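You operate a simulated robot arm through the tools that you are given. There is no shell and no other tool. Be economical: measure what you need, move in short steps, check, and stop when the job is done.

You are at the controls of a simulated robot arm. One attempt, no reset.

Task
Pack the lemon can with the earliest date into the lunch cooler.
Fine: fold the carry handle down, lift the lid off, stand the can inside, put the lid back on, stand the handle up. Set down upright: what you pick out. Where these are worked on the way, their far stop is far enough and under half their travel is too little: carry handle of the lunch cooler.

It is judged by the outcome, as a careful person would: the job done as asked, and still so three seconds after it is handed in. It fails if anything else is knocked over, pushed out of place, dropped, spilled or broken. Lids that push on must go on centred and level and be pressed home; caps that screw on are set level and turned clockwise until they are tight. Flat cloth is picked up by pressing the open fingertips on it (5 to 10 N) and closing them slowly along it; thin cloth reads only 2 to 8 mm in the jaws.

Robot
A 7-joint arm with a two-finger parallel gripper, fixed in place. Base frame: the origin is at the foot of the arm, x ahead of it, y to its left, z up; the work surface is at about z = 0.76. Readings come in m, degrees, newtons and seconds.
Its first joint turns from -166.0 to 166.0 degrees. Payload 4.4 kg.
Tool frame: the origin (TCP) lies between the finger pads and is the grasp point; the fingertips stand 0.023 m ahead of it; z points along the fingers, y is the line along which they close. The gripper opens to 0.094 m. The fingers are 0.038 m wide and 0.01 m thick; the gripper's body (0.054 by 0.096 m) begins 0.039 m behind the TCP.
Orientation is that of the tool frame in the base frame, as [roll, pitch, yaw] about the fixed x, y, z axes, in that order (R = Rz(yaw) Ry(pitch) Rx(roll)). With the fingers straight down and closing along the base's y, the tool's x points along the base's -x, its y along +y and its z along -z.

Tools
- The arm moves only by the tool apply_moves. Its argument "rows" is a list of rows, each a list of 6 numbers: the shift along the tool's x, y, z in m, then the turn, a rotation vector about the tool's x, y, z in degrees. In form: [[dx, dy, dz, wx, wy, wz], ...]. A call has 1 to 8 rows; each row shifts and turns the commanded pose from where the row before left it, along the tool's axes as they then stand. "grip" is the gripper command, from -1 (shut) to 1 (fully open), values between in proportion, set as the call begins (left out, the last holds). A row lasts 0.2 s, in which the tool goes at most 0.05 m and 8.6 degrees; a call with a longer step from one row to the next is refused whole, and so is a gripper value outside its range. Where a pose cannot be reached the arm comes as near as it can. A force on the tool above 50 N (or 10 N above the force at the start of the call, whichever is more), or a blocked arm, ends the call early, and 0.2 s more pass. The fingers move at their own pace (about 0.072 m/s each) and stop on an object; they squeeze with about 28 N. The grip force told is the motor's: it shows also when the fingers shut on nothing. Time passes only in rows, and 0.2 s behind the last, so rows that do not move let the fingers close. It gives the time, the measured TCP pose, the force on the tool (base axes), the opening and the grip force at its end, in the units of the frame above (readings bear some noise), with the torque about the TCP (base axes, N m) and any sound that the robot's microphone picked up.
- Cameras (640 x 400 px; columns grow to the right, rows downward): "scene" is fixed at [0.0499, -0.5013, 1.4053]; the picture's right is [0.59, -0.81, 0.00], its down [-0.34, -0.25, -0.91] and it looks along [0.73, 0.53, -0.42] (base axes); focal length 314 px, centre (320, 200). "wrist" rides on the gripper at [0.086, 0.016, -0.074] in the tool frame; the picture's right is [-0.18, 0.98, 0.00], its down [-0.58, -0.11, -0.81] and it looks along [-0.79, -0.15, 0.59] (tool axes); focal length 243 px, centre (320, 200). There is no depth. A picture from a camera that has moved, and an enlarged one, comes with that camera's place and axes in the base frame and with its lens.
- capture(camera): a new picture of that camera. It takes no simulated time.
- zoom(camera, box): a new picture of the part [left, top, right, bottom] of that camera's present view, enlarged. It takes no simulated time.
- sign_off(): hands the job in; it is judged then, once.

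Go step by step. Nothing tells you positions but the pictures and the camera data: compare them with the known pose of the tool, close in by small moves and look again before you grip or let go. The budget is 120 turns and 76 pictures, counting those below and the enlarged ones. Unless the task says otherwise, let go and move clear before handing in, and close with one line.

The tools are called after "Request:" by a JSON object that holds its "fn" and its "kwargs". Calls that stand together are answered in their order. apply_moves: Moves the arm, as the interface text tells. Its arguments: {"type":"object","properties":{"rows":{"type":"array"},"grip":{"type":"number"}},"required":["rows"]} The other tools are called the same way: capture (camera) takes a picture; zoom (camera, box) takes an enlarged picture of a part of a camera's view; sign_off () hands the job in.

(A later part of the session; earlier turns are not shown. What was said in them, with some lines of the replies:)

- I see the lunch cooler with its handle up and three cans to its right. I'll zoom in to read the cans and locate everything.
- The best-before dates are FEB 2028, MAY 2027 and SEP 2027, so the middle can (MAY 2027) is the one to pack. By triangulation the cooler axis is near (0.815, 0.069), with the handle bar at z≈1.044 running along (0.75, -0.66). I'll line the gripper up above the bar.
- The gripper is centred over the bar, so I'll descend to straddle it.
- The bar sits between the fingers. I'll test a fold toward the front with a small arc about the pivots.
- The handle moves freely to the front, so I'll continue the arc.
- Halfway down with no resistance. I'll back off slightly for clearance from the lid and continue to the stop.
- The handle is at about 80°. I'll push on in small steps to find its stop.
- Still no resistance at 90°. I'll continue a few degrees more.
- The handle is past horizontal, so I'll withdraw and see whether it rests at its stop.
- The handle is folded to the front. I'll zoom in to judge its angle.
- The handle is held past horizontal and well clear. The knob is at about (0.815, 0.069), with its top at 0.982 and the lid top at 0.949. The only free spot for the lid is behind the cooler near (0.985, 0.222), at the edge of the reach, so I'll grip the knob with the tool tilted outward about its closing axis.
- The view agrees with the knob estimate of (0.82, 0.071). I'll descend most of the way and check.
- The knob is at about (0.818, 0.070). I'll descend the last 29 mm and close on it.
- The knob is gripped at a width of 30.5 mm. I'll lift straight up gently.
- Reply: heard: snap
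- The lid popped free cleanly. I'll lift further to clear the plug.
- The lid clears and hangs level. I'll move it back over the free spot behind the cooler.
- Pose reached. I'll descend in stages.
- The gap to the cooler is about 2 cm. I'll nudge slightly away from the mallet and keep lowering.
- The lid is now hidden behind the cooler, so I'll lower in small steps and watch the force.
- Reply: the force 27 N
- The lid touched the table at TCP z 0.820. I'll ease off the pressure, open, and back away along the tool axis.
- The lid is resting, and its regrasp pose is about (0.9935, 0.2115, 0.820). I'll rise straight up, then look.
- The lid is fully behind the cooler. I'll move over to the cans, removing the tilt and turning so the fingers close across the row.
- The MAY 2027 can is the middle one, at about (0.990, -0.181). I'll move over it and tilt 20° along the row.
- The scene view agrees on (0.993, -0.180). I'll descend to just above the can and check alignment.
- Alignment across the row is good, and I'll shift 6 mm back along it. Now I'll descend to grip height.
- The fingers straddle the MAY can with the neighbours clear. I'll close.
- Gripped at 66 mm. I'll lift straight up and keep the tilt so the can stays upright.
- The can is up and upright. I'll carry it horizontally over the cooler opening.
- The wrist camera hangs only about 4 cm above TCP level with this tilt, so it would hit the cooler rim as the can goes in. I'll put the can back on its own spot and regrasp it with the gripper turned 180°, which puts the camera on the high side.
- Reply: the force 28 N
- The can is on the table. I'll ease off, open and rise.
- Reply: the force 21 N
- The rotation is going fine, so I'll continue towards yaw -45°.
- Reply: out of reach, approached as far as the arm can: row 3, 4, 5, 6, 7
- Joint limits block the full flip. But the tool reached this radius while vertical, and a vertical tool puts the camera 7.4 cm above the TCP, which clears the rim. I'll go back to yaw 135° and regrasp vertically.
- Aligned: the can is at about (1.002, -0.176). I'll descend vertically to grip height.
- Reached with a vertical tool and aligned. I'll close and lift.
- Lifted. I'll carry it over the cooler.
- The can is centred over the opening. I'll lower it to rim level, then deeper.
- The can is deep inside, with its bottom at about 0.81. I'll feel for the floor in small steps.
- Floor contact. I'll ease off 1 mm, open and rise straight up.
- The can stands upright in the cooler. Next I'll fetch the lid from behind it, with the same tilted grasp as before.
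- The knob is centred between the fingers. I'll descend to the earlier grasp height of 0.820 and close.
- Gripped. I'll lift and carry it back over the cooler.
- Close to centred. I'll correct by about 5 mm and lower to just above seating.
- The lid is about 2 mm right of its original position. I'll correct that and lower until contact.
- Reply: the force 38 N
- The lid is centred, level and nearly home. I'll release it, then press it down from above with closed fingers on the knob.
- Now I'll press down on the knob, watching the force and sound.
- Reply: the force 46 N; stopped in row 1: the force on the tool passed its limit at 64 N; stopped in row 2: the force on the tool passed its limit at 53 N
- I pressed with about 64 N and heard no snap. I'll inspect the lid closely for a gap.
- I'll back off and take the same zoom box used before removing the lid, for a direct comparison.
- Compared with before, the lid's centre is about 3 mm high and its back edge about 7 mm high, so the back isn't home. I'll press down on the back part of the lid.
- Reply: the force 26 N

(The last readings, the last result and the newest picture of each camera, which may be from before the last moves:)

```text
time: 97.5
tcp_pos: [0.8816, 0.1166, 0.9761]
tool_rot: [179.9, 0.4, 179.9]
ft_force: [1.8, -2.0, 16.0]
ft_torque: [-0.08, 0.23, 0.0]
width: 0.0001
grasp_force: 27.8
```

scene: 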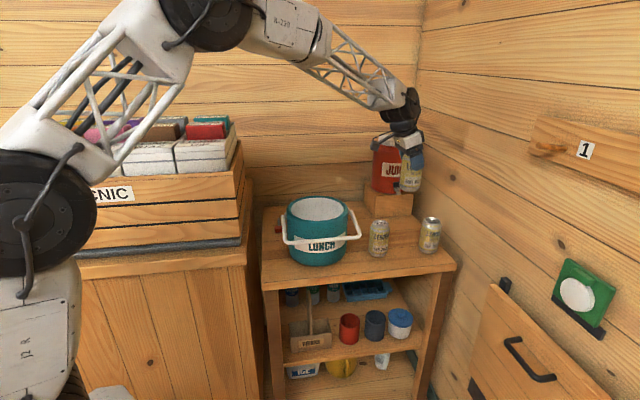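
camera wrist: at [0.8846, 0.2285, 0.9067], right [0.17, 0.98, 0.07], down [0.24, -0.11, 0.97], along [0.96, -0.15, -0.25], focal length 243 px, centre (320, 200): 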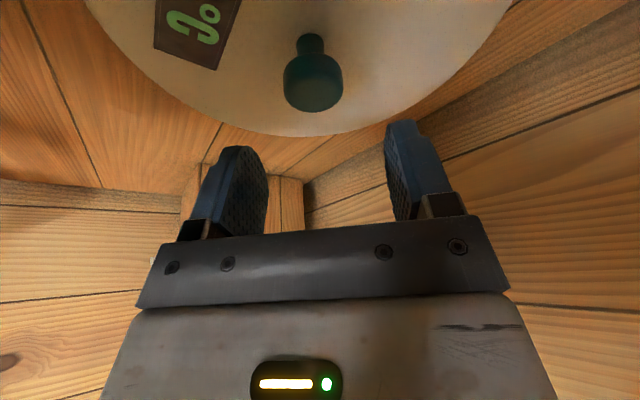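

It gave way by 5 mm, so it's seating. I'll press a bit more.

Request:
{"fn": "apply_moves", "kwargs": {"rows": [[0, 0, 0.003, 0, 0, 0], [0, 0, 0, 0, 0, 0]]}}

Request:
{"fn": "apply_moves", "kwargs": {"rows": [[0, 0, 0.003, 0, 0, 0], [0, 0, 0, 0, 0, 0]]}}

Request:
{"fn": "apply_moves", "kwargs": {"rows": [[0, 0, -0.02, 0, 0, 0], [0, 0, -0.04, 0, 0, 0], [0.029, -0.0225, 0, 0, 0, 0], [0.029, -0.0225, 0, 0, 0, 0], [0, 0, 0, 0, 0, 0]]}}

Request:
{"fn": "zoom", "kwargs": {"camera": "scene", "box": [260, 140, 388, 220]}}

```text
time: 98.2
tcp_pos: [0.8829, 0.1163, 0.9747]
tool_rot: [-180.0, 0.6, -180.0]
ft_force: [1.3, 1.7, 3.2]
ft_torque: [-0.02, 0.02, -0.01]
width: 0.0
grasp_force: 27.6
stopped in row 2: the force on the tool passed its limit at 51 N (the readings are from after the stop); the commanded pose is now the measured one
```

```text
time: 98.8
tcp_pos: [0.8838, 0.1155, 0.9743]
tool_rot: [180.0, 0.8, -179.9]
ft_force: [-6.6, 3.1, 31.0]
ft_torque: [0.07, 0.76, -0.06]
width: 0.0
grasp_force: 27.6
heard: snap
```

```text
time: 100.0
tcp_pos: [0.8239, 0.0718, 1.0265]
tool_rot: [180.0, 0.8, 179.9]
ft_force: [-0.5, 0.0, -0.2]
ft_torque: [-0.01, 0.02, 0.0]
width: 0.0
grasp_force: 27.7
```

```text
5.00 times, centred on (324, 180) of scene
camera zoom: at [0.0499, -0.5013, 1.4053], right [0.59, -0.81, 0.0], down [-0.34, -0.25, -0.91], along [0.73, 0.53, -0.42], focal length 1569 px, centre (300, 300)
```

zoom: 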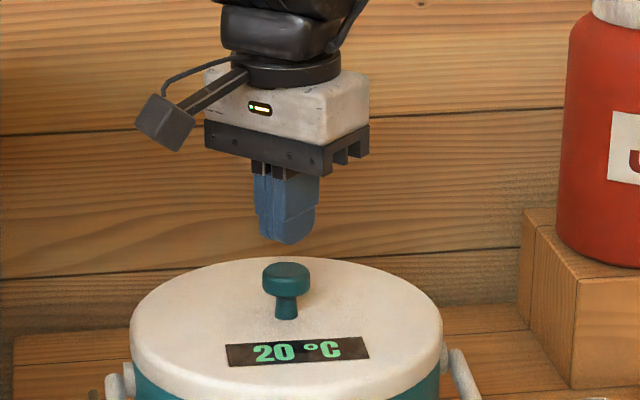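

A snap, and the lid now matches its original picture exactly: level and home. The handle rests at about 105°, with its bar near (0.738, -0.021, 0.883). I'll go round to the front to raise it.

Request:
{"fn": "apply_moves", "kwargs": {"rows": [[0, 0, -0.04, 0, 0.8, 0], [0, 0, -0.035, 0, 0, 0], [0, 0, 0, 0, 0, 8.3], [0, 0, 0, 0, 0, 8.3], [0, 0, 0, 0, 0, 8.3], [0, 0, 0, 0, 0, 8.3], [0, 0, 0, 0, 0, 8.3], [0, 0, 0, 0, 0, 0]], "grip": -0.15}}

Request:
{"fn": "apply_moves", "kwargs": {"rows": [[0, -0.046, 0, 0, 0, 0], [0, -0.046, 0, 0, 0, 0], [0, -0.046, 0, 0, 0, 0], [0, -0.046, 0, 0, 0, 0], [0, 0, 0, 0, 0, 0]]}}

Request:
{"fn": "apply_moves", "kwargs": {"rows": [[0, 0, 0, -8, 0, 0], [0, 0, 0, -8, 0, 0], [0, 0, 0, -8, 0, 0], [0, 0, 0, -8, 0, 0], [0, 0, 0, -8, 0, 0], [0, 0, 0, -8, 0, 0], [0, 0, 0, 0, 0, 0]]}}

Request:
{"fn": "apply_moves", "kwargs": {"rows": [[0, 0, 0, -8, 0, 0], [0, 0, 0, -8, 0, 0], [0, 0, 0, -8, 0, 0], [0, 0, 0, -8, 0, 0], [0, 0, 0, -8, 0, 0], [0, 0, 0, 0, 0, 0]]}}

```text
time: 101.8
tcp_pos: [0.8251, 0.0713, 1.1051]
tool_rot: [180.0, -0.1, 138.4]
ft_force: [0.7, 0.0, -0.4]
ft_torque: [-0.05, -0.02, -0.01]
width: 0.0397
grasp_force: 0.1
```

```text
time: 103.0
tcp_pos: [0.7003, -0.062, 1.1085]
tool_rot: [180.0, -0.1, 138.5]
ft_force: [0.3, 0.3, -0.3]
ft_torque: [0.0, 0.0, -0.01]
width: 0.0397
grasp_force: 0.1
```

```text
time: 104.6
tcp_pos: [0.7013, -0.0659, 1.105]
tool_rot: [132.0, -0.2, 138.5]
ft_force: [0.5, -0.5, -0.4]
ft_torque: [-0.02, 0.02, -0.03]
width: 0.0399
grasp_force: 0.0
```

```text
time: 106.0
tcp_pos: [0.7017, -0.0656, 1.1071]
tool_rot: [92.0, 0.0, 138.6]
ft_force: [1.0, -0.6, -0.2]
ft_torque: [0.0, -0.01, 0.01]
width: 0.0402
grasp_force: 0.2
```

The tool is horizontal and pointing at the cooler. I'll lower it to bar height with standoff.

Request:
{"fn": "apply_moves", "kwargs": {"rows": [[0, -0.045, 0, 0, 0, 0], [0, -0.045, 0, 0, 0, 0], [0, -0.045, 0, 0, 0, 0], [0, -0.045, 0, 0, 0, 0], [0, -0.035, 0, 0, 0, 0], [0, 0, 0, 0, 0, 0]]}}

Request:
{"fn": "capture", "kwargs": {"camera": "wrist"}}

Request:
{"fn": "zoom", "kwargs": {"camera": "scene", "box": [230, 140, 430, 265]}}

```text
time: 107.4
tcp_pos: [0.6947, -0.0705, 0.8893]
tool_rot: [91.9, -0.1, 138.4]
ft_force: [-0.5, 0.5, 0.7]
ft_torque: [0.01, -0.02, 0.0]
width: 0.0402
grasp_force: 0.0
```

```text
9 pictures are left
camera wrist: at [0.582, -0.0682, 0.908], right [0.16, -0.1, 0.98], down [-0.1, -0.99, -0.08], along [0.98, -0.09, -0.17], focal length 243 px, centre (320, 200)
```

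wrist: 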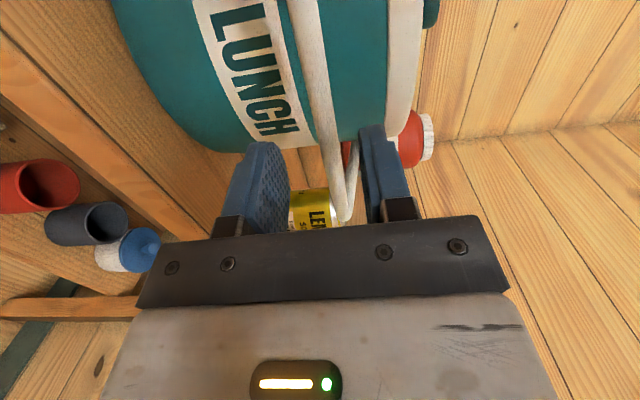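

```text
3.20 times, centred on (330, 202) of scene
camera zoom: at [0.0499, -0.5013, 1.4053], right [0.59, -0.81, 0.0], down [-0.34, -0.25, -0.91], along [0.73, 0.53, -0.42], focal length 1004 px, centre (288, 192)
```

zoom: 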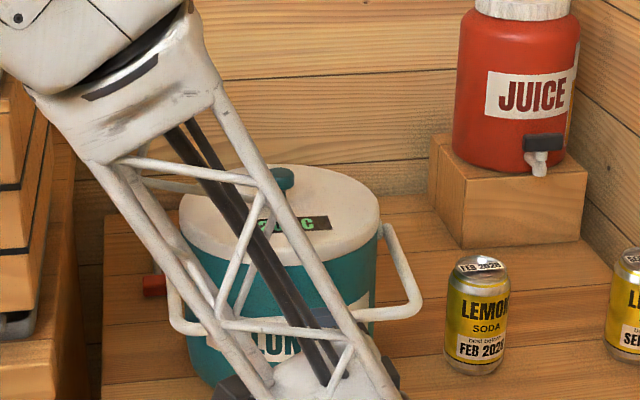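

The bar is right between the fingers at z≈0.89. I'll slide forward 54 mm to straddle it.

Request:
{"fn": "apply_moves", "kwargs": {"rows": [[0, 0, 0.03, 0, 0, 0], [0, 0, 0.024, 0, 0, 0], [0, 0, 0, 0, 0, 0]]}}

Request:
{"fn": "capture", "kwargs": {"camera": "wrist"}}

```text
time: 108.2
tcp_pos: [0.7329, -0.0325, 0.8855]
tool_rot: [92.0, -0.1, 138.5]
ft_force: [-0.5, 0.3, -0.1]
ft_torque: [-0.01, -0.02, 0.01]
width: 0.0398
grasp_force: 0.1
```

```text
7 pictures are left
camera wrist: at [0.6196, -0.0289, 0.9056], right [0.16, -0.1, 0.98], down [-0.1, -0.99, -0.08], along [0.98, -0.09, -0.17], focal length 243 px, centre (320, 200)
```

wrist: 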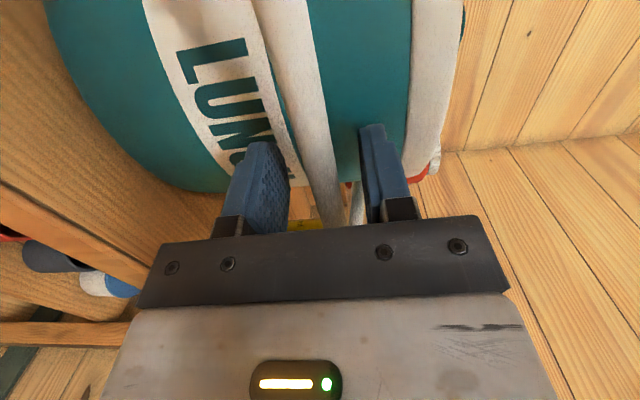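

The bar is straddled. I'll raise it along the reverse arc.

Request:
{"fn": "apply_moves", "kwargs": {"rows": [[0, 0.016, -0.003, 0, 0, 0], [0, 0.016, -0.001, 0, 0, 0], [0, 0.0191, 0.0013, 8, 0, 0], [0, 0.0191, 0.0013, 8, 0, 0], [0, 0.0191, 0.0013, 8, 0, 0], [0, 0, 0, 0, 0, 0]]}}

Request:
{"fn": "capture", "kwargs": {"camera": "wrist"}}

```text
time: 109.6
tcp_pos: [0.7387, -0.0222, 0.9768]
tool_rot: [116.1, -0.1, 138.5]
ft_force: [-0.6, -0.5, 0.2]
ft_torque: [0.03, -0.03, -0.01]
width: 0.04
grasp_force: 0.2
```

```text
6 pictures are left
camera wrist: at [0.6355, -0.0095, 1.0234], right [0.43, 0.2, 0.88], down [-0.08, -0.96, 0.26], along [0.9, -0.18, -0.4], focal length 243 px, centre (320, 200)
```

wrist: 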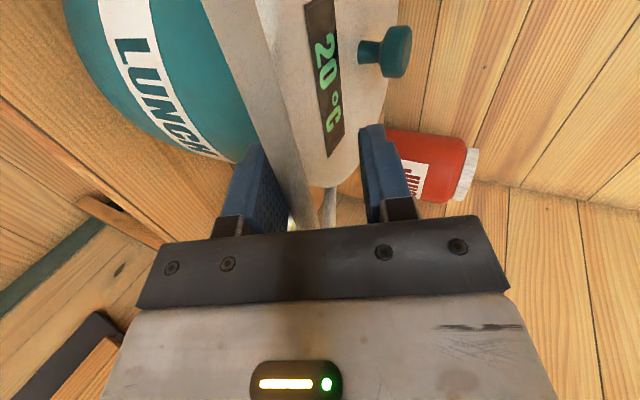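

The bar follows. I'll continue the arc to upright.

Request:
{"fn": "apply_moves", "kwargs": {"rows": [[0, 0.0191, 0.0013, 8, 0, 0], [0, 0.0191, 0.0013, 8, 0, 0], [0, 0.0191, 0.0013, 8, 0, 0], [0, 0.0191, 0.0013, 8, 0, 0], [0, 0, 0, 0, 0, 0]]}}

Request:
{"fn": "apply_moves", "kwargs": {"rows": [[0, 0.0191, 0.0013, 8, 0, 0], [0, 0.0191, 0.0013, 8, 0, 0], [0, 0.0191, 0.0013, 8, 0, 0], [0, 0.0191, 0.0013, 8, 0, 0], [0, 0, 0, 0, 0, 0]]}}

Request:
{"fn": "zoom", "kwargs": {"camera": "scene", "box": [230, 120, 430, 245]}}

```text
time: 110.8
tcp_pos: [0.774, 0.015, 1.0329]
tool_rot: [148.1, 0.0, 138.5]
ft_force: [0.2, 0.3, -0.3]
ft_torque: [-0.01, 0.02, 0.0]
width: 0.0398
grasp_force: 0.0
```

```text
time: 112.0
tcp_pos: [0.8231, 0.0685, 1.0546]
tool_rot: [-179.9, -0.1, 138.5]
ft_force: [-0.3, 0.2, -0.4]
ft_torque: [0.02, -0.02, -0.02]
width: 0.0399
grasp_force: 0.0
```

```text
3.20 times, centred on (330, 182) of scene
camera zoom: at [0.0499, -0.5013, 1.4053], right [0.59, -0.81, 0.0], down [-0.34, -0.25, -0.91], along [0.73, 0.53, -0.42], focal length 1004 px, centre (288, 256)
```

zoom: 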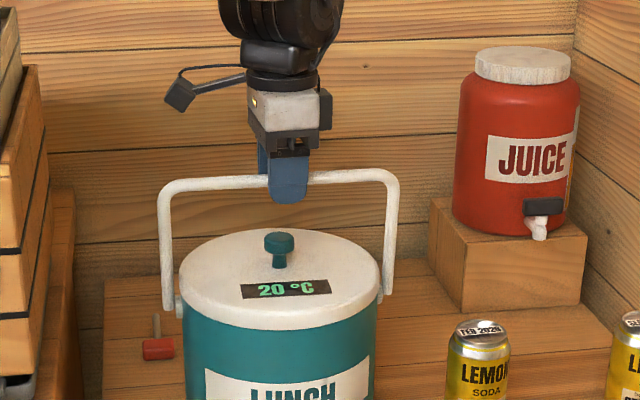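

The handle is almost upright, lagging by a few degrees in the loose grip. I'll close the fingers gently to centre the bar.

Request:
{"fn": "apply_moves", "kwargs": {"rows": [[0, 0, 0, 0, 0, 0], [0, 0, 0, 0, 0, 0], [0, 0, 0, 0, 0, 0]], "grip": -0.7}}

Request:
{"fn": "zoom", "kwargs": {"camera": "scene", "box": [230, 120, 430, 245]}}

```text
time: 112.8
tcp_pos: [0.8224, 0.0678, 1.0544]
tool_rot: [180.0, -0.1, 138.4]
ft_force: [0.1, 0.0, 1.0]
ft_torque: [-0.01, 0.03, -0.03]
width: 0.0151
grasp_force: 1.6
```

```text
3.20 times, centred on (330, 182) of scene
camera zoom: at [0.0499, -0.5013, 1.4053], right [0.59, -0.81, 0.0], down [-0.34, -0.25, -0.91], along [0.73, 0.53, -0.42], focal length 1004 px, centre (288, 256)
```

zoom: 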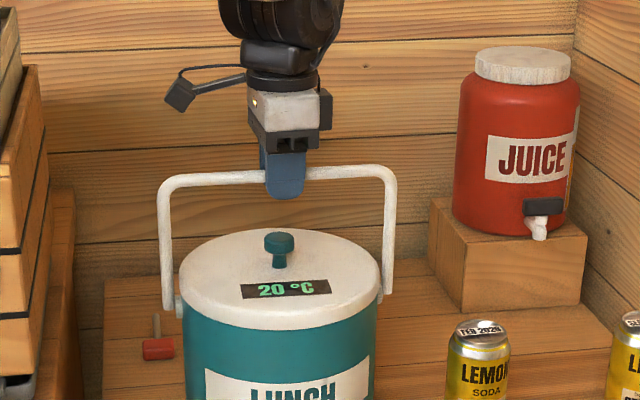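

The handle now matches its original upright pose. I'll open and withdraw straight up.

Request:
{"fn": "apply_moves", "kwargs": {"rows": [[0, 0, 0, 0, 0, 0], [0, 0, 0, 0, 0, 0]], "grip": 0.2}}

Request:
{"fn": "apply_moves", "kwargs": {"rows": [[0, 0, -0.03, 0, 0, 0], [0, 0, -0.04, 0, 0, 0], [0, 0, -0.04, 0, 0, 0], [0, 0, -0.04, 0, 0, 0], [0, 0, 0, 0, 0, 0], [0, 0, 0, 0, 0, 0], [0, 0, 0, 0, 0, 0]]}}

Request:
{"fn": "zoom", "kwargs": {"camera": "scene", "box": [250, 160, 400, 280]}}

Request:
{"fn": "capture", "kwargs": {"camera": "scene"}}

```text
time: 113.4
tcp_pos: [0.8221, 0.0684, 1.0544]
tool_rot: [-180.0, -0.2, 138.5]
ft_force: [0.0, -0.3, 0.7]
ft_torque: [-0.01, 0.01, 0.0]
width: 0.0564
grasp_force: 0.1
```

```text
time: 115.0
tcp_pos: [0.8214, 0.0701, 1.2014]
tool_rot: [180.0, -0.1, 138.5]
ft_force: [0.0, 0.8, 0.2]
ft_torque: [-0.05, 0.01, 0.0]
width: 0.0569
grasp_force: 0.0
```

```text
3.33 times, centred on (325, 220) of scene
camera zoom: at [0.0499, -0.5013, 1.4053], right [0.59, -0.81, 0.0], down [-0.34, -0.25, -0.91], along [0.73, 0.53, -0.42], focal length 1046 px, centre (303, 133)
```

zoom: 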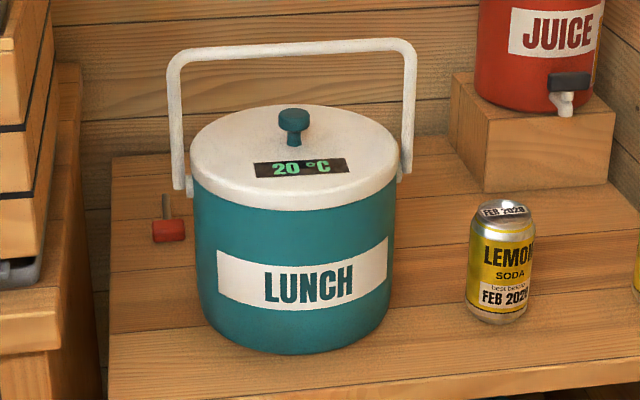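

```text
2 pictures are left
```

scene: 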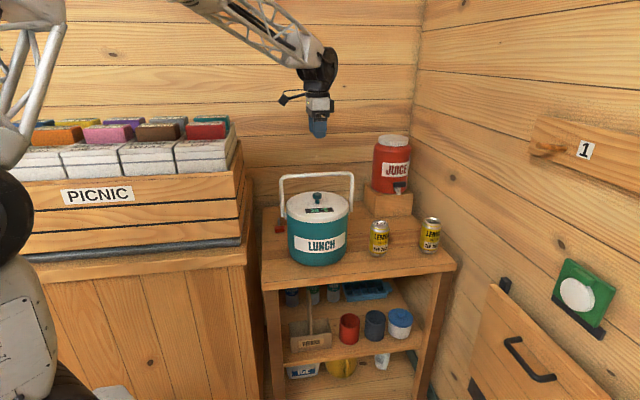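

The scene matches its starting state, with the handle upright and the lid home. The MAY 2027 can is inside, the other cans are undisturbed, and the gripper is clear. I'll hand in now.

Request:
{"fn": "sign_off", "kwargs": {}}

```text
The job is handed in.
```

The MAY 2027 lemon can, the earliest of the three, is standing upright in the lunch cooler, with the lid snapped back on and the carry handle stood up.
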